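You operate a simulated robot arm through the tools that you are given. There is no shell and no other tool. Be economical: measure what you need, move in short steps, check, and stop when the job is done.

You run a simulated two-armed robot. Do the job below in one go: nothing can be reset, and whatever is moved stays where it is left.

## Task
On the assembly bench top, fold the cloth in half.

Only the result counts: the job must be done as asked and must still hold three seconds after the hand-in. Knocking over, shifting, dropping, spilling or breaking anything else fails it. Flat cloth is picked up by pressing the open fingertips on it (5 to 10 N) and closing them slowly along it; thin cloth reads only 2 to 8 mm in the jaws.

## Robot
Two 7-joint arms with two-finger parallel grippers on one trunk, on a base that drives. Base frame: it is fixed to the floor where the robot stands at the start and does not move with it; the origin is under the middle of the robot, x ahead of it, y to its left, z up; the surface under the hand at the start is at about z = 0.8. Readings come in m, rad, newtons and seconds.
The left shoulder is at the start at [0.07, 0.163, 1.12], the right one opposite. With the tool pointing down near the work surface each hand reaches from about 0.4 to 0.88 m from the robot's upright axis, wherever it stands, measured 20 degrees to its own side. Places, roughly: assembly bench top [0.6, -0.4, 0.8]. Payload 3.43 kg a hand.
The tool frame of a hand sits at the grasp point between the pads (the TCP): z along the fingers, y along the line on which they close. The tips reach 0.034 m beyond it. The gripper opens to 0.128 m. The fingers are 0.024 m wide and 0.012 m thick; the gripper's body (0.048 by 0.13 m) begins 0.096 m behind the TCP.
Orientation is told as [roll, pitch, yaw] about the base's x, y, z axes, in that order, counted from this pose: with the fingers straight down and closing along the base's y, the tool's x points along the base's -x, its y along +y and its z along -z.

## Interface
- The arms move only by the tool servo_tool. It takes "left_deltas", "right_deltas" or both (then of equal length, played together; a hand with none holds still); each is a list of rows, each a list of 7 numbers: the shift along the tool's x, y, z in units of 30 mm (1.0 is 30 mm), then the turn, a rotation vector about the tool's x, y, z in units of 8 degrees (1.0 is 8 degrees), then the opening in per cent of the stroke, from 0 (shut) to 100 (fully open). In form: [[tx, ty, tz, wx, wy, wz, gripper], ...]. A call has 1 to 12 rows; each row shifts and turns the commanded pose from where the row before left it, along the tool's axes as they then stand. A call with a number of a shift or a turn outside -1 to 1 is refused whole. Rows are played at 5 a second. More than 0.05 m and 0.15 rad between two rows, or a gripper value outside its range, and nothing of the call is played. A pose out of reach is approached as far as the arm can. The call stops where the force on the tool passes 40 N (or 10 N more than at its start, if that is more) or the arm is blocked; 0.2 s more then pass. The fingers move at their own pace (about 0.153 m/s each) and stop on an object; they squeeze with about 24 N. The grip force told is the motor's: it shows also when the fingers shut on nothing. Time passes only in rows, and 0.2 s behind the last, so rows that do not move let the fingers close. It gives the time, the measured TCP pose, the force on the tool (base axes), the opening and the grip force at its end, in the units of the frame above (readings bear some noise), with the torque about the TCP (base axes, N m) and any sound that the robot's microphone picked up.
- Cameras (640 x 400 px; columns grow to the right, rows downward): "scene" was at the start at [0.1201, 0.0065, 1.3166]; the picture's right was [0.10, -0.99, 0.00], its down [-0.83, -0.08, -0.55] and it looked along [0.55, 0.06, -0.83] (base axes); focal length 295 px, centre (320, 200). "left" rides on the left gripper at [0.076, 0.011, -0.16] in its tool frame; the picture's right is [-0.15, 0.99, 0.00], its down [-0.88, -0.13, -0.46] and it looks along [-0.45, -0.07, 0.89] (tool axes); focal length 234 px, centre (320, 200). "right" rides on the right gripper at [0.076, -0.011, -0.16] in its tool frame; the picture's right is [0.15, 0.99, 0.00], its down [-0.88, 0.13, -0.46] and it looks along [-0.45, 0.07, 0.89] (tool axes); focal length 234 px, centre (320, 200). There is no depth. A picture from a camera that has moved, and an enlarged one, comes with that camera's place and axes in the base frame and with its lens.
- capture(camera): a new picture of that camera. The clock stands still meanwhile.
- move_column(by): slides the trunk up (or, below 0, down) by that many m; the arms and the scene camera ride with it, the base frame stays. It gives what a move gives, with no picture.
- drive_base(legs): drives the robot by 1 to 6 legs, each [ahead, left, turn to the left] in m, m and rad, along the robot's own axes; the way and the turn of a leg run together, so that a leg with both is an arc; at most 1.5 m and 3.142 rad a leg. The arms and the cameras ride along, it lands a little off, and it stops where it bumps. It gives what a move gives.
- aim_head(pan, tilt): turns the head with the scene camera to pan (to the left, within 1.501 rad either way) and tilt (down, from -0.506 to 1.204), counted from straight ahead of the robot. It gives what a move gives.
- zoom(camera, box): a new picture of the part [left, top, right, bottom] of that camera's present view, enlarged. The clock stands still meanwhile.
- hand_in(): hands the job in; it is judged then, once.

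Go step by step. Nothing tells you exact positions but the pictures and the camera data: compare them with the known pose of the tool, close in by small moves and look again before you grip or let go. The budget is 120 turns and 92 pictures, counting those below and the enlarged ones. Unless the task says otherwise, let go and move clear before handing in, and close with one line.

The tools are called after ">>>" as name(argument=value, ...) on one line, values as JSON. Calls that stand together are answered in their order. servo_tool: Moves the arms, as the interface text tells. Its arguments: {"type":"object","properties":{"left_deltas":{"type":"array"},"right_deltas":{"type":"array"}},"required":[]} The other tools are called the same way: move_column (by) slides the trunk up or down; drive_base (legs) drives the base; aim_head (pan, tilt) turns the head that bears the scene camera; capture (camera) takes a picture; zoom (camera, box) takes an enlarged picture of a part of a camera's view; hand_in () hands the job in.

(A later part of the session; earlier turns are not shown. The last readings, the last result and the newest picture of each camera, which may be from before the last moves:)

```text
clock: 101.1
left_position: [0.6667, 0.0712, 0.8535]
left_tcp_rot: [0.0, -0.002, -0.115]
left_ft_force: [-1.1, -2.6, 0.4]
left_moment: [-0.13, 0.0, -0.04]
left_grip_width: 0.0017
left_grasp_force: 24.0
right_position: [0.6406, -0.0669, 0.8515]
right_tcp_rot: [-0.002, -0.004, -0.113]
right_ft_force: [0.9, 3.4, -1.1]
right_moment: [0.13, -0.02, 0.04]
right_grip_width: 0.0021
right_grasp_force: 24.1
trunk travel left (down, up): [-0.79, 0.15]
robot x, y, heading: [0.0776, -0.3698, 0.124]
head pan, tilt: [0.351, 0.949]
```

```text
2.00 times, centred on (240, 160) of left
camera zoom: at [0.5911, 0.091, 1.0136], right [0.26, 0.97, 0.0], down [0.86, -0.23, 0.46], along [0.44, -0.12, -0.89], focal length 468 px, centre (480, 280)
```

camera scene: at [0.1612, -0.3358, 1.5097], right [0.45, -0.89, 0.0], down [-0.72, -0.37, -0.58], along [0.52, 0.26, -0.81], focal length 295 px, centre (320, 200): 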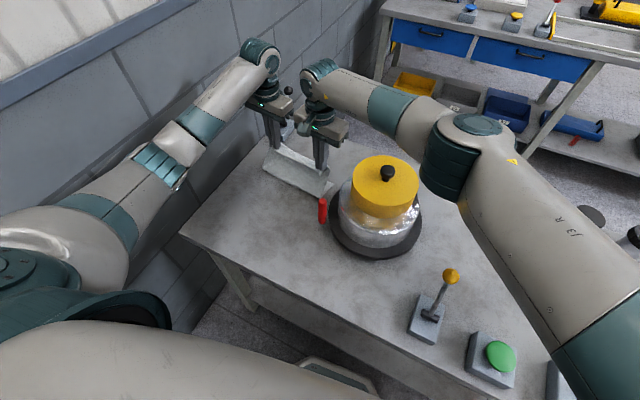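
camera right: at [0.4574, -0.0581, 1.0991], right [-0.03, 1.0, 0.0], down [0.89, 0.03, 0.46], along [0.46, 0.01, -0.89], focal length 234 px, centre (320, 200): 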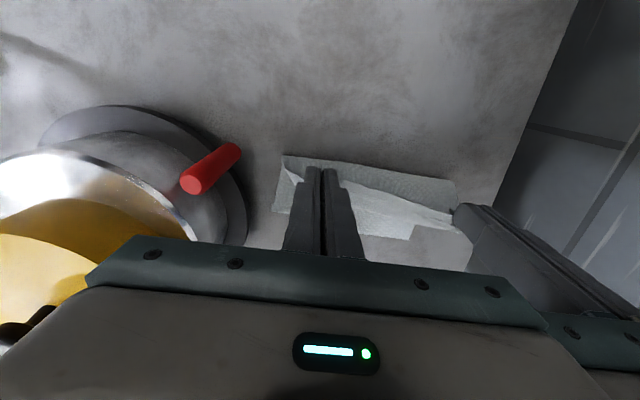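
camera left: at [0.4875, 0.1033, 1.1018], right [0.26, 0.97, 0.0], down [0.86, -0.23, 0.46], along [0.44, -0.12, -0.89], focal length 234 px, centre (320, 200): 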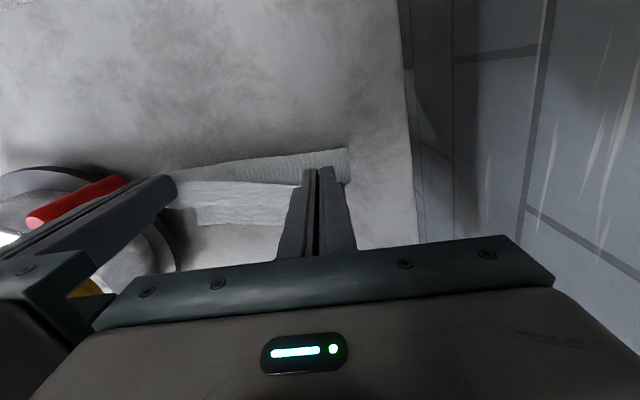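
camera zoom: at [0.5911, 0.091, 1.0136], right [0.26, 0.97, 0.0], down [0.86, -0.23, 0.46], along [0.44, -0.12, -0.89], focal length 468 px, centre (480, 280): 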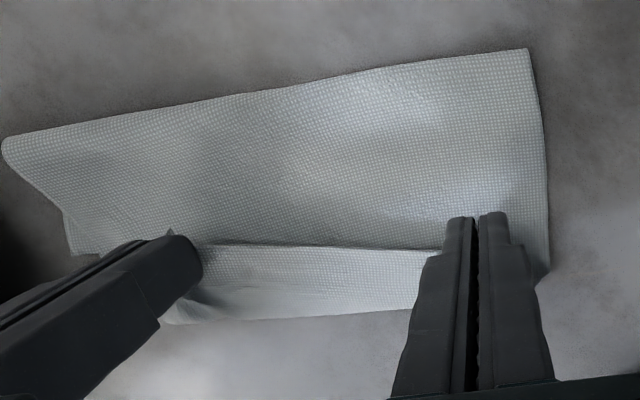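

Better, but about 3–4 cm of slack still bulges ahead, because the crease crept forward. I go back up behind the midline until the sheet is taut and will then follow a slightly larger arc.

>>> servo_tool(left_deltas=[[0.15, 0, -0.6, 0, 0, 0, 0], [0.3, 0, -0.6, 0, 0, 0, 0], [0.4, 0, -0.55, 0, 0, 0, 0], [0.5, 0, -0.5, 0, 0, 0, 0], [0.55, 0, -0.45, 0, 0, 0, 0], [0.55, 0, -0.35, 0, 0, 0, 0], [0.6, 0, -0.1, 0, 0, 0, 0], [0.6, 0, 0, 0, 0, 0, 0], [0.6, 0, 0, 0, 0, 0, 0], [0, 0, 0, 0, 0, 0, 0]], right_deltas=[[0.15, 0, -0.6, 0, 0, 0, 0], [0.3, 0, -0.6, 0, 0, 0, 0], [0.4, 0, -0.55, 0, 0, 0, 0], [0.5, 0, -0.5, 0, 0, 0, 0], [0.55, 0, -0.45, 0, 0, 0, 0], [0.55, 0, -0.35, 0, 0, 0, 0], [0.6, 0, -0.1, 0, 0, 0, 0], [0.6, 0, 0, 0, 0, 0, 0], [0.6, 0, 0, 0, 0, 0, 0], [0, 0, 0, 0, 0, 0, 0]])

>>> capture(camera="left")

```text
clock: 103.3
left_position: [0.5391, 0.0873, 0.9478]
left_tcp_rot: [0.0, -0.002, -0.116]
left_ft_force: [-0.7, -5.3, -0.3]
left_moment: [-0.18, 0.05, -0.09]
left_grip_width: 0.0016
left_grasp_force: 24.2
right_position: [0.5151, -0.0517, 0.9437]
right_tcp_rot: [-0.004, -0.004, -0.114]
right_ft_force: [0.5, 4.3, 0.0]
right_moment: [0.19, -0.02, 0.02]
right_grip_width: 0.0019
right_grasp_force: 23.7
trunk travel left (down, up): [-0.79, 0.15]
robot x, y, heading: [0.0785, -0.3694, 0.123]
head pan, tilt: [0.351, 0.949]
```

```text
14 pictures are left
camera left: at [0.4644, 0.1063, 1.1068], right [0.26, 0.97, 0.0], down [0.86, -0.23, 0.46], along [0.44, -0.12, -0.89], focal length 234 px, centre (320, 200)
```

left: 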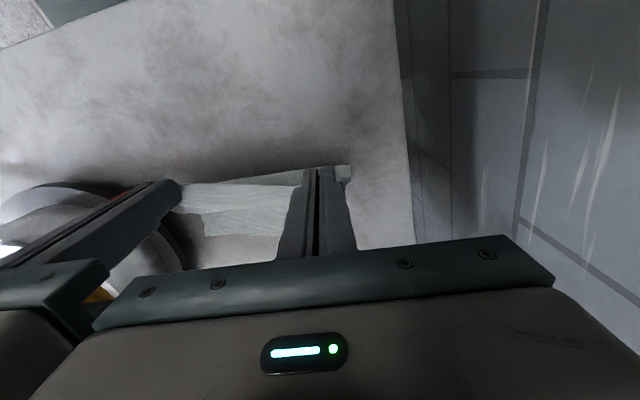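

The geometry agrees: the sheet is nearly taut and vertical over the midline (about 0.535 right, 0.56 left). I now follow the 0.116 m radius down.

>>> servo_tool(left_deltas=[[-0.27, 0, -0.2, 0, 0, 0, 0], [-0.8, 0, 0.09, 0, 0, 0, 0], [-0.77, 0, 0.25, 0, 0, 0, 0], [-0.7, 0, 0.41, 0, 0, 0, 0], [-0.6, 0, 0.54, 0, 0, 0, 0], [-0.48, 0, 0.65, 0, 0, 0, 0], [-0.28, 0, 0.61, 0, 0, 0, 0], [-0.15, 0, 0.52, 0, 0, 0, 0], [-0.08, 0, 0.5, 0, 0, 0, 0], [0, 0, 0, 0, 0, 0, 0]], right_deltas=[[-0.27, 0, -0.2, 0, 0, 0, 0], [-0.8, 0, 0.09, 0, 0, 0, 0], [-0.77, 0, 0.25, 0, 0, 0, 0], [-0.7, 0, 0.41, 0, 0, 0, 0], [-0.6, 0, 0.54, 0, 0, 0, 0], [-0.48, 0, 0.65, 0, 0, 0, 0], [-0.28, 0, 0.61, 0, 0, 0, 0], [-0.15, 0, 0.52, 0, 0, 0, 0], [-0.08, 0, 0.5, 0, 0, 0, 0], [0, 0, 0, 0, 0, 0, 0]])

>>> zoom(camera="right", box=[240, 60, 560, 260])

```text
clock: 105.5
left_position: [0.6637, 0.0711, 0.8492]
left_tcp_rot: [0.001, -0.003, -0.113]
left_ft_force: [-0.8, -3.7, -0.5]
left_moment: [-0.12, 0.01, -0.06]
left_grip_width: 0.0015
left_grasp_force: 23.8
right_position: [0.6378, -0.0674, 0.8458]
right_tcp_rot: [-0.004, -0.004, -0.113]
right_ft_force: [1.0, 3.0, 0.2]
right_moment: [0.14, -0.03, 0.03]
right_grip_width: 0.0021
right_grasp_force: 24.0
trunk travel left (down, up): [-0.79, 0.15]
robot x, y, heading: [0.0758, -0.3699, 0.123]
head pan, tilt: [0.351, 0.949]
```

```text
2.00 times, centred on (400, 160) of right
camera zoom: at [0.562, -0.0695, 1.0045], right [-0.03, 1.0, 0.0], down [0.89, 0.03, 0.46], along [0.46, 0.01, -0.89], focal length 468 px, centre (160, 280)
```

zoom: 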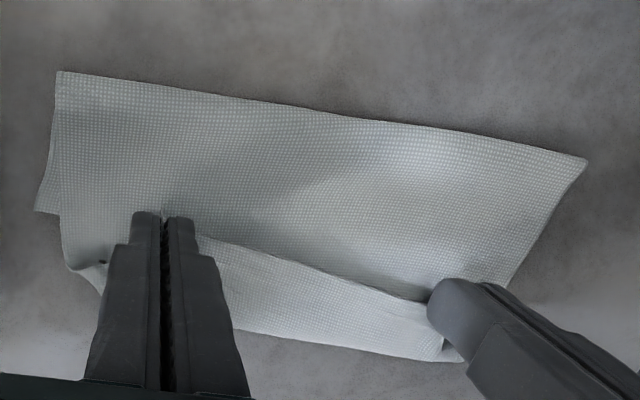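

The near edge wants to bulge forward because the jaws hold it pointing toward the robot. I go back up, then turn both hands about 90° (left clockwise, right counter-clockwise) so that the sheet hangs straight down from the jaws.

>>> servo_tool(left_deltas=[[0.3, 0, -0.6, 0, 0, 0, 0], [0.5, 0, -0.6, 0, 0, 0, 0], [0.6, 0, -0.6, 0, 0, 0, 0], [0.7, 0, -0.6, 0, 0, 0, 0], [0.7, 0, -0.5, 0, 0, 0, 0], [0.7, 0, -0.4, 0, 0, 0, 0], [0.3, 0, 0, 0, 0, 0, 0]], right_deltas=[[0.3, 0, -0.6, 0, 0, 0, 0], [0.5, 0, -0.6, 0, 0, 0, 0], [0.6, 0, -0.6, 0, 0, 0, 0], [0.7, 0, -0.6, 0, 0, 0, 0], [0.7, 0, -0.5, 0, 0, 0, 0], [0.7, 0, -0.4, 0, 0, 0, 0], [0.3, 0, 0, 0, 0, 0, 0]])

>>> servo_tool(left_deltas=[[0, 0, 0, 0, 0, 0.9, 0], [0, 0, 0, 0, 0, 0.9, 0], [0, 0, 0, 0, 0, 0.9, 0], [0, 0, 0, 0, 0, 0.9, 0], [0, 0, 0, 0, 0, 0.9, 0], [0, 0, 0, 0, 0, 0.9, 0]], right_deltas=[[0, 0, 0, 0, 0, -0.9, 0], [0, 0, 0, 0, 0, -0.9, 0], [0, 0, 0, 0, 0, -0.9, 0], [0, 0, 0, 0, 0, -0.9, 0], [0, 0, 0, 0, 0, -0.9, 0], [0, 0, 0, 0, 0, -0.9, 0]])

```text
clock: 107.1
left_position: [0.5516, 0.084, 0.948]
left_tcp_rot: [-0.001, -0.001, -0.115]
left_ft_force: [-0.2, -2.2, -0.7]
left_moment: [-0.06, 0.0, -0.02]
left_grip_width: 0.0014
left_grasp_force: 23.9
right_position: [0.5238, -0.0523, 0.9433]
right_tcp_rot: [-0.002, -0.002, -0.114]
right_ft_force: [0.0, 1.3, 0.2]
right_moment: [0.03, -0.02, -0.04]
right_grip_width: 0.0022
right_grasp_force: 23.9
trunk travel left (down, up): [-0.79, 0.15]
robot x, y, heading: [0.0757, -0.3723, 0.118]
head pan, tilt: [0.351, 0.949]
```

```text
clock: 108.5
left_position: [0.5514, 0.0847, 0.9462]
left_tcp_rot: [0.001, -0.002, -0.87]
left_ft_force: [0.5, -1.3, -0.6]
left_moment: [0.0, 0.0, 0.01]
left_grip_width: 0.0013
left_grasp_force: 24.1
right_position: [0.5233, -0.0526, 0.9442]
right_tcp_rot: [-0.005, 0.0, 0.642]
right_ft_force: [-0.1, -0.7, 0.2]
right_moment: [0.01, 0.02, -0.01]
right_grip_width: 0.0022
right_grasp_force: 23.8
trunk travel left (down, up): [-0.79, 0.15]
robot x, y, heading: [0.0765, -0.3688, 0.12]
head pan, tilt: [0.351, 0.949]
```

The turn works. I go on for another 45° and look from the scene camera.

>>> servo_tool(left_deltas=[[0, 0, 0, 0, 0, 0.95, 0], [0, 0, 0, 0, 0, 0.95, 0], [0, 0, 0, 0, 0, 0.95, 0], [0, 0, 0, 0, 0, 0.95, 0], [0, 0, 0, 0, 0, 0.95, 0], [0, 0, 0, 0, 0, 0.95, 0]], right_deltas=[[0, 0, 0, 0, 0, -0.95, 0], [0, 0, 0, 0, 0, -0.95, 0], [0, 0, 0, 0, 0, -0.95, 0], [0, 0, 0, 0, 0, -0.95, 0], [0, 0, 0, 0, 0, -0.95, 0], [0, 0, 0, 0, 0, -0.95, 0]])

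>>> zoom(camera="scene", box=[180, 80, 380, 240])

```text
clock: 109.9
left_position: [0.5495, 0.0842, 0.9451]
left_tcp_rot: [0.002, -0.001, -1.669]
left_ft_force: [-0.5, -0.1, 0.0]
left_moment: [-0.02, 0.03, 0.03]
left_grip_width: 0.0012
left_grasp_force: 23.9
right_position: [0.5239, -0.0528, 0.9436]
right_tcp_rot: [-0.004, 0.004, 1.438]
right_ft_force: [-0.2, 1.2, 0.4]
right_moment: [0.04, -0.02, 0.03]
right_grip_width: 0.0021
right_grasp_force: 24.0
trunk travel left (down, up): [-0.79, 0.15]
robot x, y, heading: [0.0781, -0.3696, 0.119]
head pan, tilt: [0.351, 0.949]
```

```text
2.50 times, centred on (280, 160) of scene
camera zoom: at [0.1911, -0.3318, 1.509], right [0.45, -0.89, 0.0], down [-0.72, -0.37, -0.58], along [0.52, 0.26, -0.81], focal length 738 px, centre (420, 300)
```

zoom: 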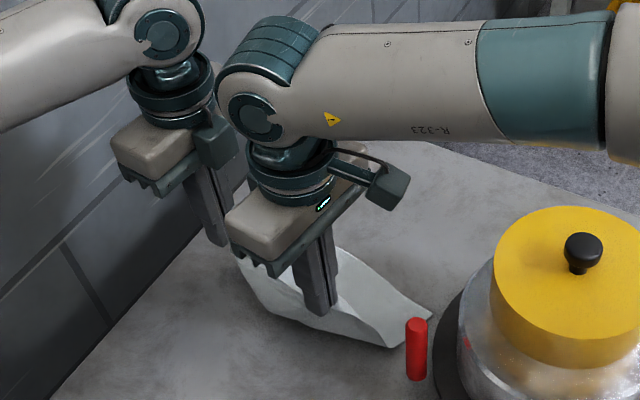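

It hangs cleanly now. I turn another 45° so that the edge begins to point forward.

>>> servo_tool(left_deltas=[[0, 0, 0, 0, 0, 0.95, 0], [0, 0, 0, 0, 0, 0.95, 0], [0, 0, 0, 0, 0, 0.95, 0], [0, 0, 0, 0, 0, 0.95, 0], [0, 0, 0, 0, 0, 0.95, 0], [0, 0, 0, 0, 0, 0.95, 0]], right_deltas=[[0, 0, 0, 0, 0, -0.95, 0], [0, 0, 0, 0, 0, -0.95, 0], [0, 0, 0, 0, 0, -0.95, 0], [0, 0, 0, 0, 0, -0.95, 0], [0, 0, 0, 0, 0, -0.95, 0], [0, 0, 0, 0, 0, -0.95, 0]])

```text
clock: 111.3
left_position: [0.55, 0.0846, 0.9462]
left_tcp_rot: [0.003, 0.001, -2.463]
left_ft_force: [-1.1, -2.1, -0.2]
left_moment: [-0.07, 0.01, 0.04]
left_grip_width: 0.0014
left_grasp_force: 23.9
right_position: [0.5237, -0.0539, 0.9448]
right_tcp_rot: [-0.003, 0.005, 1.571]
right_ft_force: [0.6, 2.6, 0.0]
right_moment: [0.1, 0.0, -0.01]
right_grip_width: 0.002
right_grasp_force: 23.7
right hand out of reach, approached as far as the arm can: row 2, 3, 4, 5, 6
trunk travel left (down, up): [-0.79, 0.15]
robot x, y, heading: [0.0776, -0.3687, 0.125]
head pan, tilt: [0.351, 0.949]
```

The right wrist has reached its limit at 96°, which is enough. I back it off slightly and carry the edge forward and down along a lower, slacker path, so that it doesn't peel the crease.

>>> servo_tool(right_deltas=[[0.03, -0.5, 0.5, 0, 0, 0.5, 0], [0.03, -0.67, 0.5, 0, 0, 0.5, 0], [0.03, -0.67, 0.5, 0, 0, 0, 0], [0.03, -0.67, 0.5, 0, 0, 0, 0], [0.03, -0.57, 0.47, 0, 0, 0, 0], [0.02, -0.47, 0.43, 0, 0, 0, 0], [0.02, -0.33, 0.33, 0, 0, 0, 0], [0, 0, 0, 0, 0, 0, 0]], left_deltas=[[0.32, 0.36, 0.5, 0, 0, 0, 0], [0.43, 0.49, 0.5, 0, 0, 0, 0], [0.43, 0.49, 0.5, 0, 0, 0, 0], [0.43, 0.49, 0.5, 0, 0, 0, 0], [0.36, 0.42, 0.47, 0, 0, 0, 0], [0.3, 0.34, 0.43, 0, 0, 0, 0], [0.21, 0.24, 0.33, 0, 0, 0, 0], [0, 0, 0, 0, 0, 0, 0]])

>>> zoom(camera="scene", box=[180, 80, 380, 240])

```text
clock: 113.1
left_position: [0.6609, 0.0658, 0.8506]
left_tcp_rot: [0.001, 0.003, -2.458]
left_ft_force: [-1.5, -3.2, 1.2]
left_moment: [-0.1, 0.07, 0.0]
left_grip_width: 0.0014
left_grasp_force: 23.7
right_position: [0.5794, -0.0628, 0.9008]
right_tcp_rot: [-0.011, 0.0, 1.422]
right_ft_force: [1.8, 3.8, -0.9]
right_moment: [0.17, -0.09, -0.04]
right_grip_width: 0.002
right_grasp_force: 24.0
right hand out of reach, approached as far as the arm can: row 4, 5, 6, 7
trunk travel left (down, up): [-0.79, 0.15]
robot x, y, heading: [0.0761, -0.3684, 0.12]
head pan, tilt: [0.351, 0.949]
```

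```text
2.50 times, centred on (280, 160) of scene
camera zoom: at [0.1907, -0.3315, 1.509], right [0.45, -0.89, 0.0], down [-0.72, -0.37, -0.58], along [0.52, 0.26, -0.81], focal length 738 px, centre (420, 300)
```

zoom: 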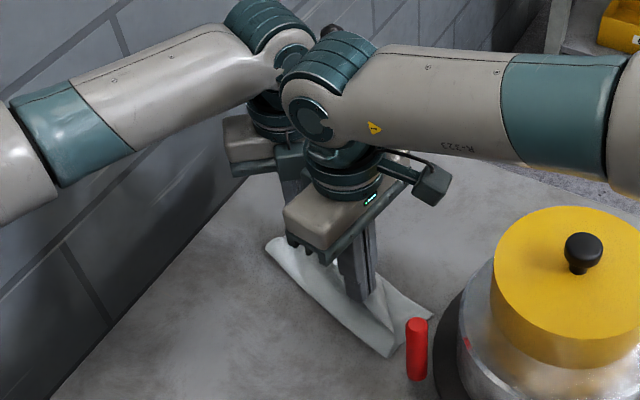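

The right wrist limit binds as the hand goes forward. I unwind its yaw to about 1.0 and complete its travel.

>>> servo_tool(right_deltas=[[0, 0, 0, 0, 0, 0.75, 0], [0, 0, 0, 0, 0, 0.75, 0], [0, 0, 0, 0, 0, 0.75, 0], [0, 0, 0, 0, 0, 0.75, 0], [-0.2, -0.5, 0.45, 0, 0, 0, 0], [-0.2, -0.5, 0.45, 0, 0, 0, 0], [-0.2, -0.5, 0.45, 0, 0, 0, 0], [-0.2, -0.45, 0.4, 0, 0, 0, 0], [0, 0, 0, 0, 0, 0, 0]])

>>> zoom(camera="scene", box=[180, 80, 380, 240])

```text
clock: 115.1
left_position: [0.6612, 0.0655, 0.8502]
left_tcp_rot: [0.003, 0.001, -2.46]
left_ft_force: [-0.6, -0.3, -0.6]
left_moment: [-0.01, 0.0, 0.01]
left_grip_width: 0.0014
left_grasp_force: 24.1
right_position: [0.6407, -0.0745, 0.8499]
right_tcp_rot: [-0.004, 0.002, 1.011]
right_ft_force: [-0.1, -0.6, -0.1]
right_moment: [-0.01, -0.02, 0.04]
right_grip_width: 0.002
right_grasp_force: 24.0
trunk travel left (down, up): [-0.79, 0.15]
robot x, y, heading: [0.0754, -0.3695, 0.117]
head pan, tilt: [0.351, 0.949]
```

```text
2.50 times, centred on (280, 160) of scene
camera zoom: at [0.1907, -0.3318, 1.509], right [0.45, -0.89, 0.0], down [-0.72, -0.37, -0.58], along [0.52, 0.26, -0.81], focal length 738 px, centre (420, 300)
```

zoom: 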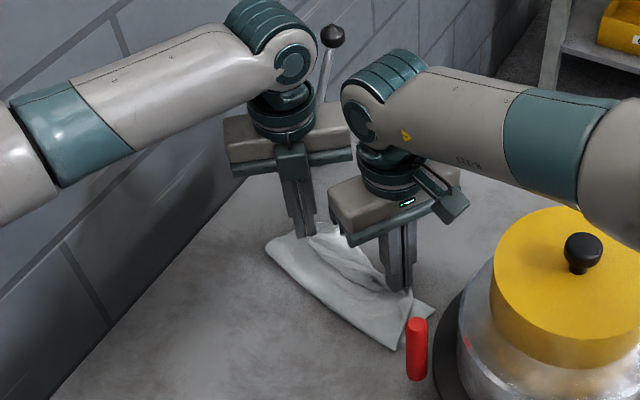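

The crease is still only about 6.5 cm from the far edge, because pulling high dragged the far edge back instead of peeling. I unfold fully once more, keeping this better hand orientation, and will then fold again with a low, slack path.

>>> servo_tool(right_deltas=[[0.27, 0.6, -0.5, 0, 0, 0, 0], [0.27, 0.6, -0.5, 0, 0, 0, 0], [0.27, 0.6, -0.5, 0, 0, 0, 0], [0.27, 0.6, -0.4, 0, 0, 0, 0], [0.27, 0.6, 0, 0, 0, 0, 0], [0.27, 0.6, 0, 0, 0, 0, 0], [0.27, 0.6, 0, 0, 0, 0, 0], [0.27, 0.6, 0.3, 0, 0, 0, 0], [0.27, 0.6, 0.4, 0, 0, 0, 0], [0.27, 0.6, 0.5, 0, 0, 0, 0], [0.27, 0.6, 0.5, 0, 0, 0, 0], [0, 0, 0, 0, 0, 0, 0]], left_deltas=[[-0.45, -0.48, -0.5, 0, 0, 0, 0], [-0.45, -0.48, -0.5, 0, 0, 0, 0], [-0.45, -0.48, -0.5, 0, 0, 0, 0], [-0.45, -0.48, -0.4, 0, 0, 0, 0], [-0.45, -0.48, 0, 0, 0, 0, 0], [-0.45, -0.48, 0, 0, 0, 0, 0], [-0.45, -0.48, 0, 0, 0, 0, 0], [-0.45, -0.48, 0.3, 0, 0, 0, 0], [-0.45, -0.48, 0.4, 0, 0, 0, 0], [-0.45, -0.48, 0.5, 0, 0, 0, 0], [-0.45, -0.48, 0.5, 0, 0, 0, 0], [0, 0, 0, 0, 0, 0, 0]])

>>> zoom(camera="scene", box=[180, 80, 380, 240])

```text
clock: 117.7
left_position: [0.4466, 0.0962, 0.8549]
left_tcp_rot: [0.004, 0.002, -2.461]
left_ft_force: [-0.4, -0.9, 0.2]
left_moment: [0.01, 0.01, 0.01]
left_grip_width: 0.0013
left_grasp_force: 23.6
right_position: [0.4292, -0.0434, 0.8515]
right_tcp_rot: [-0.006, 0.003, 1.01]
right_ft_force: [-0.9, 0.0, 1.0]
right_moment: [-0.02, -0.01, 0.03]
right_grip_width: 0.0021
right_grasp_force: 24.3
trunk travel left (down, up): [-0.79, 0.15]
robot x, y, heading: [0.0776, -0.3731, 0.12]
head pan, tilt: [0.351, 0.949]
```

```text
2.50 times, centred on (280, 160) of scene
camera zoom: at [0.1915, -0.3319, 1.509], right [0.45, -0.89, 0.0], down [-0.73, -0.37, -0.58], along [0.52, 0.26, -0.81], focal length 738 px, centre (420, 300)
```

zoom: 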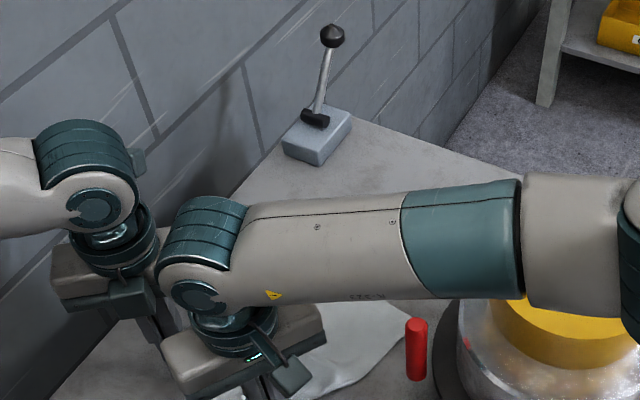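

The cloth is laid back out. I pull very slightly to flatten it and then fold forward along a low path (about 6.5 cm peak).

>>> servo_tool(right_deltas=[[0.12, 0.28, 0.1, 0, 0, 0, 0], [0.12, 0.28, 0.1, 0, 0, 0, 0], [0, 0, 0, 0, 0, 0, 0]], left_deltas=[[-0.2, -0.22, 0.1, 0, 0, 0, 0], [-0.2, -0.22, 0.1, 0, 0, 0, 0], [0, 0, 0, 0, 0, 0, 0]])

>>> servo_tool(right_deltas=[[-0.24, -0.57, -0.6, 0, 0, 0, 0], [-0.24, -0.57, -0.6, 0, 0, 0, 0], [-0.24, -0.57, -0.35, 0, 0, 0, 0], [-0.24, -0.57, -0.2, 0, 0, 0, 0], [-0.24, -0.57, -0.07, 0, 0, 0, 0], [-0.24, -0.57, 0, 0, 0, 0, 0], [-0.24, -0.57, 0.1, 0, 0, 0, 0], [-0.24, -0.57, 0.17, 0, 0, 0, 0], [-0.24, -0.57, 0.27, 0, 0, 0, 0], [-0.24, -0.57, 0.33, 0, 0, 0, 0], [-0.24, -0.57, 0.43, 0, 0, 0, 0], [-0.24, -0.57, 0.43, 0, 0, 0, 0]], left_deltas=[[0.44, 0.5, -0.6, 0, 0, 0, 0], [0.44, 0.5, -0.6, 0, 0, 0, 0], [0.44, 0.5, -0.35, 0, 0, 0, 0], [0.44, 0.5, -0.2, 0, 0, 0, 0], [0.44, 0.5, -0.07, 0, 0, 0, 0], [0.44, 0.5, 0, 0, 0, 0, 0], [0.44, 0.5, 0.1, 0, 0, 0, 0], [0.44, 0.5, 0.17, 0, 0, 0, 0], [0.44, 0.5, 0.27, 0, 0, 0, 0], [0.44, 0.5, 0.33, 0, 0, 0, 0], [0.44, 0.5, 0.43, 0, 0, 0, 0], [0.44, 0.5, 0.43, 0, 0, 0, 0]])

>>> zoom(camera="scene", box=[180, 80, 380, 240])

```text
clock: 118.5
left_position: [0.4278, 0.0971, 0.8475]
left_tcp_rot: [0.001, 0.002, -2.461]
left_ft_force: [-0.1, -0.2, 0.6]
left_moment: [-0.01, -0.03, 0.0]
left_grip_width: 0.0011
left_grasp_force: 24.5
right_position: [0.4091, -0.0415, 0.8461]
right_tcp_rot: [-0.006, 0.001, 1.009]
right_ft_force: [-0.1, 0.3, 1.2]
right_moment: [-0.03, 0.0, -0.02]
right_grip_width: 0.0017
right_grasp_force: 24.4
trunk travel left (down, up): [-0.79, 0.15]
robot x, y, heading: [0.0778, -0.3714, 0.122]
head pan, tilt: [0.351, 0.949]
```

```text
clock: 121.1
left_position: [0.6655, 0.0569, 0.8504]
left_tcp_rot: [-0.001, 0.0, -2.461]
left_ft_force: [0.3, 0.3, -0.4]
left_moment: [-0.01, 0.04, 0.02]
left_grip_width: 0.0014
left_grasp_force: 23.5
right_position: [0.6294, -0.0766, 0.8528]
right_tcp_rot: [-0.004, 0.001, 1.011]
right_ft_force: [0.1, -0.3, -0.3]
right_moment: [0.02, 0.03, 0.06]
right_grip_width: 0.0021
right_grasp_force: 23.8
trunk travel left (down, up): [-0.79, 0.15]
robot x, y, heading: [0.0736, -0.3705, 0.122]
head pan, tilt: [0.351, 0.949]
```

```text
2.50 times, centred on (280, 160) of scene
camera zoom: at [0.1926, -0.3318, 1.5089], right [0.45, -0.89, 0.0], down [-0.73, -0.37, -0.58], along [0.52, 0.26, -0.81], focal length 738 px, centre (420, 300)
```

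zoom: 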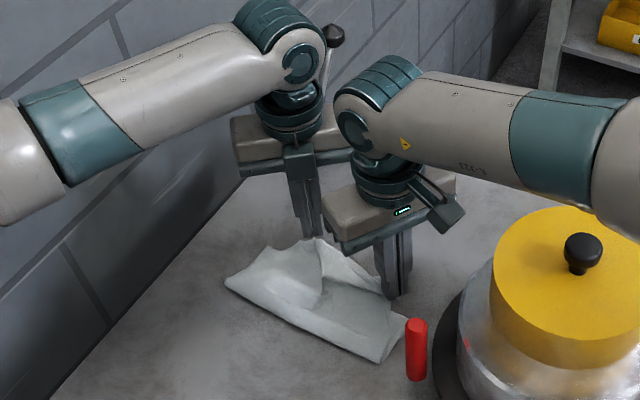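

This is much better; the near edge lies over the far edge with some slack in the upper layer. I lower, release gently and lift off to see how it rests.

>>> servo_tool(right_deltas=[[0, 0, 0.25, 0, 0, 0, 0], [0, 0, 0.15, 0, 0, 0, 0], [0, 0, 0, 0, 0, 0, 4], [0, 0, 0, 0, 0, 0, 8], [0, 0, 0, 0, 0, 0, 14], [0, 0, -0.3, 0, 0, 0, 16], [0, 0, -0.8, 0, 0, 0, 16], [0, 0, -1, 0, 0, 0, 16], [0, 0, -1, 0, 0, 0, 16], [0, 0, -1, 0, 0, 0, 16]], left_deltas=[[0, 0, 0.2, 0, 0, 0, 0], [0, 0, 0.12, 0, 0, 0, 0], [0, 0, 0, 0, 0, 0, 4], [0, 0, 0, 0, 0, 0, 8], [0, 0, 0, 0, 0, 0, 14], [0, 0, -0.3, 0, 0, 0, 16], [0, 0, -0.8, 0, 0, 0, 16], [0, 0, -1, 0, 0, 0, 16], [0, 0, -1, 0, 0, 0, 16], [0, 0, -1, 0, 0, 0, 16]])

>>> zoom(camera="scene", box=[200, 120, 360, 248])

```text
clock: 123.3
left_position: [0.6634, 0.0568, 0.9658]
left_tcp_rot: [0.0, 0.003, -2.461]
left_ft_force: [0.4, -0.4, -0.5]
left_moment: [0.04, 0.02, 0.0]
left_grip_width: 0.0206
left_grasp_force: 0.1
right_position: [0.6249, -0.0781, 0.9628]
right_tcp_rot: [-0.006, 0.0, 1.008]
right_ft_force: [-0.4, 0.9, -0.2]
right_moment: [-0.03, 0.01, 0.0]
right_grip_width: 0.0206
right_grasp_force: 0.0
trunk travel left (down, up): [-0.79, 0.15]
robot x, y, heading: [0.0758, -0.3676, 0.123]
head pan, tilt: [0.351, 0.949]
```

```text
3.12 times, centred on (280, 184) of scene
camera zoom: at [0.1902, -0.3326, 1.509], right [0.45, -0.89, 0.0], down [-0.72, -0.37, -0.58], along [0.52, 0.26, -0.81], focal length 923 px, centre (445, 250)
```

zoom: 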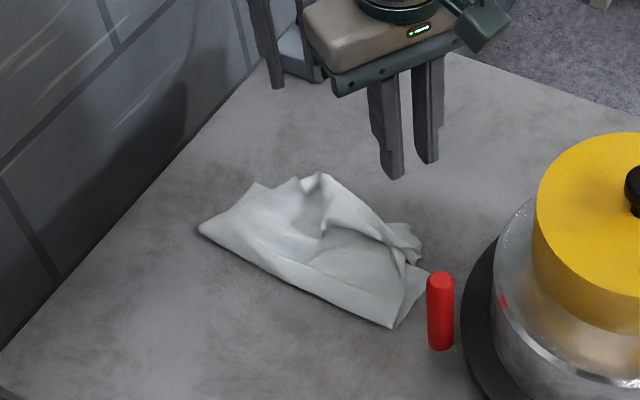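

It is folded, but only about 7 cm lies below while the upper layer has slack with its corners drawn inward. I turn the hands back to their normal yaw and take a close look, so I can tug the lower far corners forward.

>>> servo_tool(left_deltas=[[0, 0, -0.5, 0, 0, -0.95, 16], [0, 0, -0.5, 0, 0, -0.95, 16], [0, 0, 0, 0, 0, -0.95, 16], [0, 0, 0, 0, 0, -0.95, 16], [0, 0, 0, 0, 0, -0.95, 16], [0, 0, 0, 0, 0, -0.95, 16], [0, 0, 0, 0, 0, -0.95, 16], [0, 0, 0, 0, 0, -0.95, 16], [0, 0, 0, 0, 0, -0.95, 16], [0, 0, 0, 0, 0, -0.95, 16], [0, 0, 0, 0, 0, -0.95, 16], [0, 0, 0, 0, 0, -0.95, 16]], right_deltas=[[0, 0, -0.5, 0, 0, 0.9, 16], [0, 0, -0.5, 0, 0, 0.9, 16], [0, 0, 0, 0, 0, 0.9, 16], [0, 0, 0, 0, 0, 0.9, 16], [0, 0, 0, 0, 0, 0.9, 16], [0, 0, 0, 0, 0, 0.9, 16], [0, 0, 0, 0, 0, 0.9, 16], [0, 0, 0, 0, 0, 0.9, 16], [0, 0, 0, 0, 0, 0.85, 16], [0, 0, 0, 0, 0, 0, 16], [0, 0, 0, 0, 0, 0, 16], [0, 0, 0, 0, 0, 0, 16]])

>>> servo_tool(left_deltas=[[0, 0, 0, 0, 0, -0.95, 16], [0, 0, 0, 0, 0, -0.95, 16], [0, 0, 0, 0, 0, -0.95, 16], [0, 0, 0, 0, 0, -0.95, 16], [0, 0, 0, 0, 0, -0.95, 16], [0, 0, 0, 0, 0, -0.65, 16]], right_deltas=[[0.5, -0.3, 0, 0, 0, 0, 16], [0.5, -0.3, 0, 0, 0, 0, 16], [0, 0, 0, 0, 0, 0, 16], [0, 0, 0, 0, 0, 0, 16], [0, 0, 0, 0, 0, 0, 16], [0, 0, 0, 0, 0, 0, 16]])

>>> zoom(camera="left", box=[80, 60, 400, 260])

```text
clock: 125.9
left_position: [0.6647, 0.0572, 0.9954]
left_tcp_rot: [0.002, -0.002, -0.864]
left_ft_force: [0.2, 0.2, 0.0]
left_moment: [-0.02, -0.01, -0.01]
left_grip_width: 0.0205
left_grasp_force: 0.1
right_position: [0.6279, -0.0773, 0.9917]
right_tcp_rot: [-0.003, -0.003, -0.113]
right_ft_force: [-1.4, -0.8, -0.4]
right_moment: [-0.01, 0.05, 0.03]
right_grip_width: 0.0205
right_grasp_force: 0.0
trunk travel left (down, up): [-0.79, 0.15]
robot x, y, heading: [0.0764, -0.3702, 0.124]
head pan, tilt: [0.351, 0.949]
```

```text
clock: 127.3
left_position: [0.6651, 0.0582, 0.9962]
left_tcp_rot: [-0.001, -0.002, -0.112]
left_ft_force: [0.1, -0.6, -0.5]
left_moment: [-0.02, -0.02, -0.03]
left_grip_width: 0.0204
left_grasp_force: 0.1
right_position: [0.5958, -0.0907, 0.9938]
right_tcp_rot: [-0.004, -0.003, -0.115]
right_ft_force: [0.2, 0.3, -0.3]
right_moment: [0.01, 0.02, 0.01]
right_grip_width: 0.0208
right_grasp_force: 0.2
trunk travel left (down, up): [-0.79, 0.15]
robot x, y, heading: [0.0753, -0.3712, 0.122]
head pan, tilt: [0.351, 0.949]
```

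```text
2.00 times, centred on (240, 160) of left
camera zoom: at [0.5899, 0.0768, 1.1556], right [0.26, 0.97, 0.0], down [0.86, -0.23, 0.46], along [0.44, -0.12, -0.89], focal length 468 px, centre (480, 280)
```

zoom: 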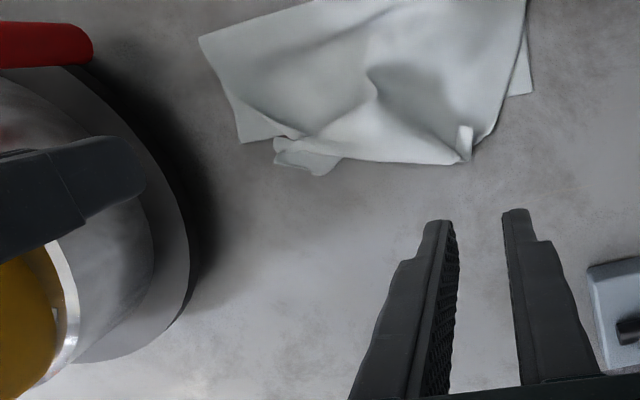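

Good view: the upper edge now faces forward, with only its corners displaced — D at (0.665, 0.045) and C near (0.646, −0.068). Ahead of the far edge only the upper layer lies on the bench, so I grip D there with the left hand, moving the right one aside.

>>> servo_tool(left_deltas=[[0.2, -0.5, 0.5, 0, 0, 0, 22], [0, -0.46, 0.9, 0, 0, 0, 22], [0, 0, 0.9, 0, 0, 0, 22], [0, 0, 0.9, 0, 0, 0, 22], [0, 0, 0.9, 0, 0, 0, 22], [0, 0, 0.8, 0, 0, 0, 22], [0, 0, 0.3, 0, 0, 0, 22], [0, 0, 0.08, 0, 0, 0, 22]], right_deltas=[[0.6, -0.5, 0, 0, 0, 0, 22], [0.6, -0.5, 0, 0, 0, 0, 22], [0, 0, 0, 0, 0, 0, 22], [0, 0, 0, 0, 0, 0, 22], [0, 0, 0, 0, 0, 0, 22], [0, 0, 0, 0, 0, 0, 22], [0, 0, 0, 0, 0, 0, 22], [0, 0, 0, 0, 0, 0, 22]])

```text
clock: 129.1
left_position: [0.6558, 0.029, 0.8361]
left_tcp_rot: [0.002, -0.003, -0.116]
left_ft_force: [-0.3, 0.3, 2.1]
left_moment: [0.0, 0.05, -0.04]
left_grip_width: 0.0286
left_grasp_force: 0.0
right_position: [0.5542, -0.1157, 0.9935]
right_tcp_rot: [-0.003, -0.003, -0.112]
right_ft_force: [1.0, -0.7, -0.2]
right_moment: [0.02, -0.02, -0.01]
right_grip_width: 0.0282
right_grasp_force: 0.1
trunk travel left (down, up): [-0.79, 0.15]
robot x, y, heading: [0.0778, -0.3669, 0.121]
head pan, tilt: [0.351, 0.949]
```

>>> servo_tool(left_deltas=[[0, 0, 0.045, 0, 0, 0, 22], [0, 0, 0, 0, 0, 0, 20], [0, 0, 0, 0, 0, 0, 18], [0, 0, 0, 0, 0, 0, 16], [0, 0, 0, 0, 0, 0, 14], [0, 0, 0, 0, 0, 0, 12], [0, 0, 0, 0, 0, 0, 10], [0, 0, 0, 0, 0, 0, 8], [0, 0, 0, 0, 0, 0, 6], [0, 0, 0, 0, 0, 0, 4], [0, 0, 0, 0, 0, 0, 1], [0, 0, 0, 0, 0, 0, 0]])

```text
clock: 131.7
left_position: [0.6554, 0.0288, 0.8357]
left_tcp_rot: [0.002, -0.003, -0.115]
left_ft_force: [-0.5, 0.4, 10.6]
left_moment: [0.05, 0.04, -0.03]
left_grip_width: 0.0023
left_grasp_force: 24.3
right_position: [0.5545, -0.1172, 0.9943]
right_tcp_rot: [-0.003, -0.004, -0.114]
right_ft_force: [0.5, 0.7, -0.4]
right_moment: [-0.02, 0.0, 0.05]
right_grip_width: 0.0281
right_grasp_force: 0.2
trunk travel left (down, up): [-0.79, 0.15]
robot x, y, heading: [0.0763, -0.3691, 0.123]
head pan, tilt: [0.351, 0.949]
```

The left holds D. I carry it outward to above A and bring the right hand over C for a look.

>>> servo_tool(left_deltas=[[0, 0, -0.5, 0, 0, 0, 0], [0.18, 0.6, -0.5, 0, 0, 0, 0], [0.18, 0.6, 0, 0, 0, 0, 0], [0.18, 0.6, 0, 0, 0, 0, 0], [0, 0, 0, 0, 0, 0, 0], [0, 0, 0, 0, 0, 0, 0]], right_deltas=[[0, 0, 0, 0, 0, 0, 22], [0, 0, 0, 0, 0, 0, 22], [0, 0, 0, 0, 0, 0, 22], [-0.8, 0.35, 0.5, 0, 0, 0, 22], [-0.8, 0.35, 0.5, 0, 0, 0, 22], [-0.8, 0.35, 0.5, 0, 0, 0, 22]])

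>>> zoom(camera="right", box=[240, 60, 560, 260])

```text
clock: 133.1
left_position: [0.6454, 0.0851, 0.8638]
left_tcp_rot: [-0.002, -0.001, -0.113]
left_ft_force: [0.8, -0.3, -0.4]
left_moment: [-0.04, 0.02, 0.01]
left_grip_width: 0.0023
left_grasp_force: 24.2
right_position: [0.6331, -0.0895, 0.9467]
right_tcp_rot: [-0.004, -0.002, -0.114]
right_ft_force: [-0.1, 0.6, -1.1]
right_moment: [0.01, 0.0, 0.0]
right_grip_width: 0.0281
right_grasp_force: 0.0
trunk travel left (down, up): [-0.79, 0.15]
robot x, y, heading: [0.075, -0.3674, 0.119]
head pan, tilt: [0.351, 0.949]
```

```text
2.00 times, centred on (400, 160) of right
camera zoom: at [0.5562, -0.0927, 1.1067], right [-0.03, 1.0, 0.0], down [0.89, 0.03, 0.46], along [0.46, 0.01, -0.89], focal length 468 px, centre (160, 280)
```

zoom: 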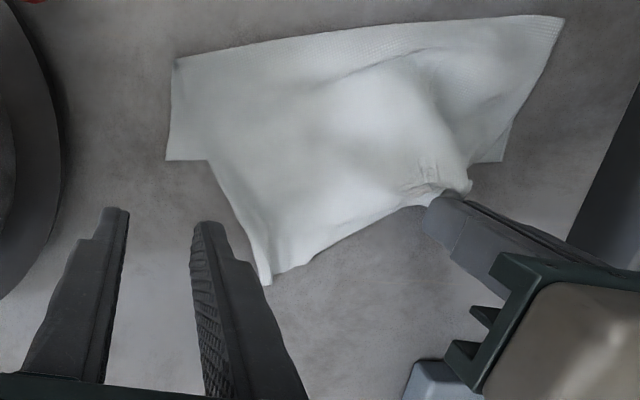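

Clear view: C is at about (0.717, −0.009), B at (0.627, −0.089) and A at (0.62, 0.131). I move the left hand a little back and outward to make room, and bring the right above C.

>>> servo_tool(left_deltas=[[0.5, 0.3, 0, 0, 0, 0, 0], [0.5, 0.3, 0, 0, 0, 0, 0], [0, 0, 0, 0, 0, 0, 0], [0, 0, 0, 0, 0, 0, 0]], right_deltas=[[0, 0, 0, 0, 0, 0, 22], [0, 0, 0, 0, 0, 0, 22], [-0.6, 0.9, 0, 0, 0, 0, 22], [-0.6, 0.9, 0, 0, 0, 0, 22]])

>>> zoom(camera="right", box=[240, 60, 560, 260])

```text
clock: 134.1
left_position: [0.6161, 0.107, 0.8669]
left_tcp_rot: [0.0, -0.001, -0.115]
left_ft_force: [-1.7, 0.6, 0.8]
left_moment: [-0.01, 0.05, 0.01]
left_grip_width: 0.0022
left_grasp_force: 23.9
right_position: [0.6596, -0.058, 0.9479]
right_tcp_rot: [-0.003, -0.003, -0.113]
right_ft_force: [-0.6, -0.4, -1.2]
right_moment: [-0.02, -0.01, -0.02]
right_grip_width: 0.0282
right_grasp_force: 0.0
right hand out of reach, approached as far as the arm can: row 4
trunk travel left (down, up): [-0.79, 0.15]
robot x, y, heading: [0.0733, -0.3707, 0.121]
head pan, tilt: [0.351, 0.949]
```

```text
2.00 times, centred on (400, 160) of right
camera zoom: at [0.5832, -0.0603, 1.1069], right [-0.03, 1.0, 0.0], down [0.89, 0.03, 0.46], along [0.46, 0.01, -0.89], focal length 468 px, centre (160, 280)
```

zoom: 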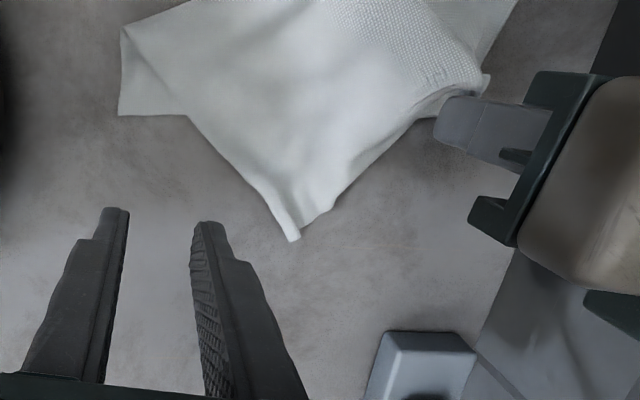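

C has moved to (0.707, 0.035), beyond the right hand's reach. I will let the left hand do both: lay D on A now, then fetch C over to B, with the right hand retreating high over the pot.

>>> servo_tool(left_deltas=[[0.1, 0.2, 0.4, 0, 0, 0, 0], [0.05, 0.2, 0.4, 0, 0, 0, 0], [0, 0, 0.1, 0, 0, 0, 0], [0, 0, 0, 0, 0, 0, 5], [0, 0, 0, 0, 0, 0, 12], [0, 0, 0, 0, 0, 0, 22], [0, 0, -0.4, 0, 0, 0, 22], [0, 0, -0.9, 0, 0, 0, 22], [0, 0, -0.9, 0, 0, 0, 22], [0, 0, -0.9, 0, 0, 0, 22], [0, 0, -0.9, 0, 0, 0, 22], [0, 0, 0, 0, 0, 0, 22]], right_deltas=[[0, 0, -1, 0, 0, 0, 22], [0, 0, -1, 0, 0, 0, 22], [0, 0, -1, 0, 0, 0, 22], [0, 0, -1, 0, 0, 0, 22], [0, 0, -1, 0, 0, 0, 22], [0.4, -0.9, 0, 0, 0, 0, 22], [0.4, -0.9, 0, 0, 0, 0, 22], [0.4, -0.9, 0, 0, 0, 0, 22], [0.4, -0.9, 0, 0, 0, 0, 22], [0.4, -0.9, 0, 0, 0, 0, 22], [0.4, -0.9, 0, 0, 0, 0, 22], [0.4, -0.9, 0, 0, 0, 0, 22]])

>>> zoom(camera="scene", box=[200, 120, 360, 248])

```text
clock: 136.7
left_position: [0.6161, 0.1177, 0.9593]
left_tcp_rot: [0.003, -0.003, -0.115]
left_ft_force: [0.2, -0.1, 0.5]
left_moment: [0.04, 0.01, 0.0]
left_grip_width: 0.0281
left_grasp_force: 0.1
right_position: [0.5576, -0.2413, 1.0976]
right_tcp_rot: [-0.003, -0.004, -0.116]
right_ft_force: [0.0, -0.1, -0.2]
right_moment: [0.01, 0.02, 0.01]
right_grip_width: 0.0279
right_grasp_force: 0.1
trunk travel left (down, up): [-0.79, 0.15]
robot x, y, heading: [0.0761, -0.3705, 0.123]
head pan, tilt: [0.351, 0.949]
```

```text
3.12 times, centred on (280, 184) of scene
camera zoom: at [0.1911, -0.3334, 1.5091], right [0.45, -0.89, 0.0], down [-0.72, -0.37, -0.58], along [0.52, 0.26, -0.81], focal length 923 px, centre (445, 250)
```

zoom: 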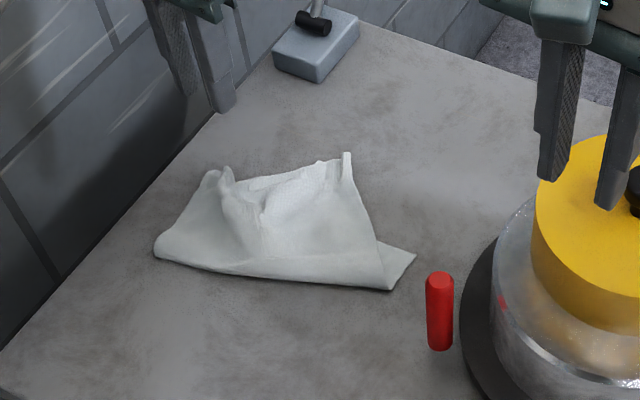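

D now lies on A, and the left side's crease is right. C stands at (0.708, 0.036); I go there with the left hand.

>>> servo_tool(left_deltas=[[-0.8, -0.6, 0, 0, 0, 0, 20], [-0.8, -0.6, 0.2, 0, 0, 0, 20], [-0.8, -0.6, 0.5, 0, 0, 0, 20], [-0.65, -0.6, 0.8, 0, 0, 0, 20], [0, 0, 0.8, 0, 0, 0, 20], [0, 0, 0.8, 0, 0, 0, 20], [0, 0, 0.6, 0, 0, 0, 20]])

>>> zoom(camera="left", box=[80, 60, 400, 260])

```text
clock: 138.3
left_position: [0.6974, 0.0359, 0.849]
left_tcp_rot: [-0.001, -0.003, -0.115]
left_ft_force: [1.1, -0.1, -0.7]
left_moment: [0.02, -0.02, -0.02]
left_grip_width: 0.0255
left_grasp_force: 0.1
right_position: [0.5587, -0.239, 1.0989]
right_tcp_rot: [-0.005, -0.005, -0.113]
right_ft_force: [0.8, -0.1, -0.7]
right_moment: [0.01, 0.0, -0.03]
right_grip_width: 0.0283
right_grasp_force: 0.0
trunk travel left (down, up): [-0.79, 0.15]
robot x, y, heading: [0.0795, -0.3729, 0.122]
head pan, tilt: [0.351, 0.949]
```

```text
2.00 times, centred on (240, 160) of left
camera zoom: at [0.6224, 0.0551, 1.0085], right [0.26, 0.97, 0.0], down [0.86, -0.23, 0.46], along [0.44, -0.12, -0.89], focal length 468 px, centre (480, 280)
```

zoom: 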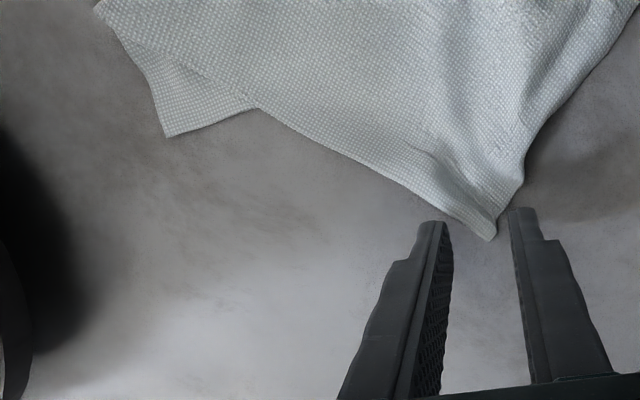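

C's tip lies well between the fingers. I press lightly and close.

>>> servo_tool(left_deltas=[[0.2, 0, 0.3, 0, 0, 0, 20], [0, 0, 0.12, 0, 0, 0, 20], [0, 0, 0.06, 0, 0, 0, 20], [0, 0, 0, 0, 0, 0, 18], [0, 0, 0, 0, 0, 0, 16], [0, 0, 0, 0, 0, 0, 14], [0, 0, 0, 0, 0, 0, 12], [0, 0, 0, 0, 0, 0, 9], [0, 0, 0, 0, 0, 0, 6], [0, 0, 0, 0, 0, 0, 3], [0, 0, 0, 0, 0, 0, 0], [0, 0, 0, 0, 0, 0, 0]])

```text
clock: 140.9
left_position: [0.6911, 0.038, 0.8356]
left_tcp_rot: [0.003, -0.004, -0.114]
left_ft_force: [1.6, 1.2, 14.6]
left_moment: [0.03, 0.11, 0.0]
left_grip_width: 0.0024
left_grasp_force: 23.9
right_position: [0.5563, -0.2401, 1.099]
right_tcp_rot: [0.0, -0.006, -0.114]
right_ft_force: [0.3, 0.9, -0.5]
right_moment: [0.03, 0.02, 0.01]
right_grip_width: 0.0283
right_grasp_force: 0.0
trunk travel left (down, up): [-0.79, 0.15]
robot x, y, heading: [0.0727, -0.3708, 0.12]
head pan, tilt: [0.351, 0.949]
```

C is held. I carry it back and across at about 6 cm height so that the right side of the crease is drawn back, and then set it down on B.

>>> servo_tool(left_deltas=[[0.3, -0.3, -0.6, 0, 0, 0, 0], [0.66, -0.7, -0.5, 0, 0, 0, 0], [0.66, -0.76, -0.4, 0, 0, 0, 0], [0.66, -0.76, -0.3, 0, 0, 0, 0], [0.66, -0.76, -0.2, 0, 0, 0, 0], [0.66, -0.76, 0, 0, 0, 0, 0], [0, 0, 0, 0, 0, 0, 0], [-0.36, -0.07, 0.4, 0, 0, 0, 0], [-0.36, -0.07, 0.45, 0, 0, 0, 0], [-0.36, -0.07, 0.45, 0, 0, 0, 0], [-0.36, -0.06, 0.4, 0, 0, 0, 0], [0, 0, 0, 0, 0, 0, 0]], right_deltas=[[0, -0.8, 0, 0, 0, 0, 22], [0, -0.8, 0, 0, 0, 0, 22], [0, -0.8, 0, 0, 0, 0, 22], [0, 0, 0, 0, 0, 0, 22], [0, 0, 0, 0, 0, 0, 22], [0, 0, 0, 0, 0, 0, 22], [0, 0, 0, 0, 0, 0, 22], [0, 0, 0, 0, 0, 0, 22], [0, 0, 0, 0, 0, 0, 22], [0, 0, 0, 0, 0, 0, 22], [0, 0, 0, 0, 0, 0, 22], [0, 0, 0, 0, 0, 0, 22]])

>>> zoom(camera="scene", box=[200, 120, 360, 248])

```text
clock: 143.5
left_position: [0.6128, -0.083, 0.8417]
left_tcp_rot: [0.0, 0.0, -0.114]
left_ft_force: [-0.1, 0.3, 0.0]
left_moment: [0.02, 0.01, -0.03]
left_grip_width: 0.0026
left_grasp_force: 24.0
right_position: [0.5453, -0.3102, 1.0963]
right_tcp_rot: [-0.003, -0.003, -0.113]
right_ft_force: [0.2, 0.1, 0.3]
right_moment: [-0.02, 0.0, -0.01]
right_grip_width: 0.0283
right_grasp_force: 0.1
trunk travel left (down, up): [-0.79, 0.15]
robot x, y, heading: [0.0762, -0.3716, 0.125]
head pan, tilt: [0.351, 0.949]
```

```text
3.12 times, centred on (280, 184) of scene
camera zoom: at [0.1907, -0.3317, 1.509], right [0.45, -0.89, 0.0], down [-0.72, -0.37, -0.58], along [0.52, 0.26, -0.81], focal length 923 px, centre (445, 250)
```

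zoom: 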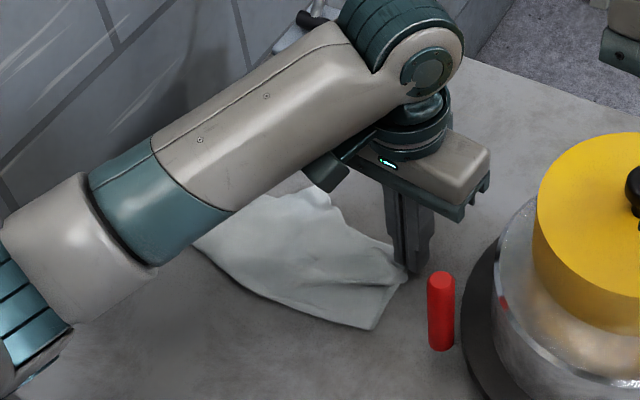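

C is now near B with a clean crease on the right, only about 3 cm too far forward. With the left hand I take C back once more, low and slack so the fold line shifts backward, then lay it on B, release and move clear.

>>> servo_tool(left_deltas=[[0.5, 0.08, -0.5, 0, 0, 0, 0], [0.65, 0.1, -0.5, 0, 0, 0, 0], [0.65, 0.1, -0.4, 0, 0, 0, 0], [0.65, 0.1, 0, 0, 0, 0, 0], [0.2, 0, 0.5, 0, 0, 0, 0], [0.1, 0, 0.5, 0, 0, 0, 0], [-0.35, -0.12, 0.05, 0, 0, 0, 0], [-0.4, -0.12, 0.05, 0, 0, 0, 0], [-0.4, -0.12, 0.05, 0, 0, 0, 0], [-0.4, -0.12, 0.05, 0, 0, 0, 0], [-0.4, -0.12, 0.1, 0, 0, 0, 0], [0, 0, 0.1, 0, 0, 0, 0]])

>>> servo_tool(left_deltas=[[0, 0, 0, 0, 0, 0, 5], [0, 0, 0, 0, 0, 0, 10], [0, 0, 0, 0, 0, 0, 20], [0, 0, -0.3, 0, 0, 0, 22], [0, 0, -0.8, 0, 0, 0, 22], [0, 0, -1, 0, 0, 0, 22], [0, 0, -1, 0, 0, 0, 22], [0, 0, -1, 0, 0, 0, 22], [-0.8, 0, -0.8, 0, 0, 0, 22], [-0.9, 0.6, 0, 0, 0, 0, 22], [-0.9, 0.9, 0, 0, 0, 0, 22], [-0.9, 0.9, 0, 0, 0, 0, 22]])

>>> zoom(camera="scene", box=[200, 120, 360, 248])

```text
clock: 146.1
left_position: [0.589, -0.0877, 0.8428]
left_tcp_rot: [0.001, -0.002, -0.115]
left_ft_force: [-0.7, -1.1, 0.7]
left_moment: [-0.02, 0.01, -0.01]
left_grip_width: 0.0024
left_grasp_force: 25.0
right_position: [0.5463, -0.3107, 1.0976]
right_tcp_rot: [-0.005, -0.003, -0.115]
right_ft_force: [-0.4, -0.2, -0.1]
right_moment: [-0.01, -0.01, 0.0]
right_grip_width: 0.0283
right_grasp_force: 0.0
trunk travel left (down, up): [-0.79, 0.15]
robot x, y, heading: [0.0763, -0.3767, 0.118]
head pan, tilt: [0.351, 0.949]
```

```text
clock: 148.7
left_position: [0.7012, -0.0281, 0.9878]
left_tcp_rot: [0.001, 0.0, -0.114]
left_ft_force: [0.5, -0.6, 0.2]
left_moment: [-0.01, 0.0, 0.02]
left_grip_width: 0.0281
left_grasp_force: 0.1
right_position: [0.5464, -0.311, 1.0978]
right_tcp_rot: [-0.004, -0.005, -0.114]
right_ft_force: [0.3, 0.2, 0.3]
right_moment: [-0.02, 0.0, -0.01]
right_grip_width: 0.0283
right_grasp_force: 0.0
trunk travel left (down, up): [-0.79, 0.15]
robot x, y, heading: [0.0752, -0.3682, 0.12]
head pan, tilt: [0.351, 0.949]
```

```text
3.12 times, centred on (280, 184) of scene
camera zoom: at [0.1923, -0.3319, 1.5089], right [0.45, -0.89, 0.0], down [-0.73, -0.37, -0.58], along [0.52, 0.26, -0.81], focal length 923 px, centre (445, 250)
```

zoom: 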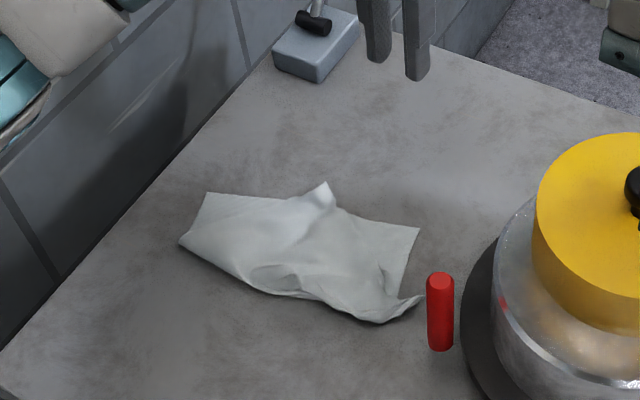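

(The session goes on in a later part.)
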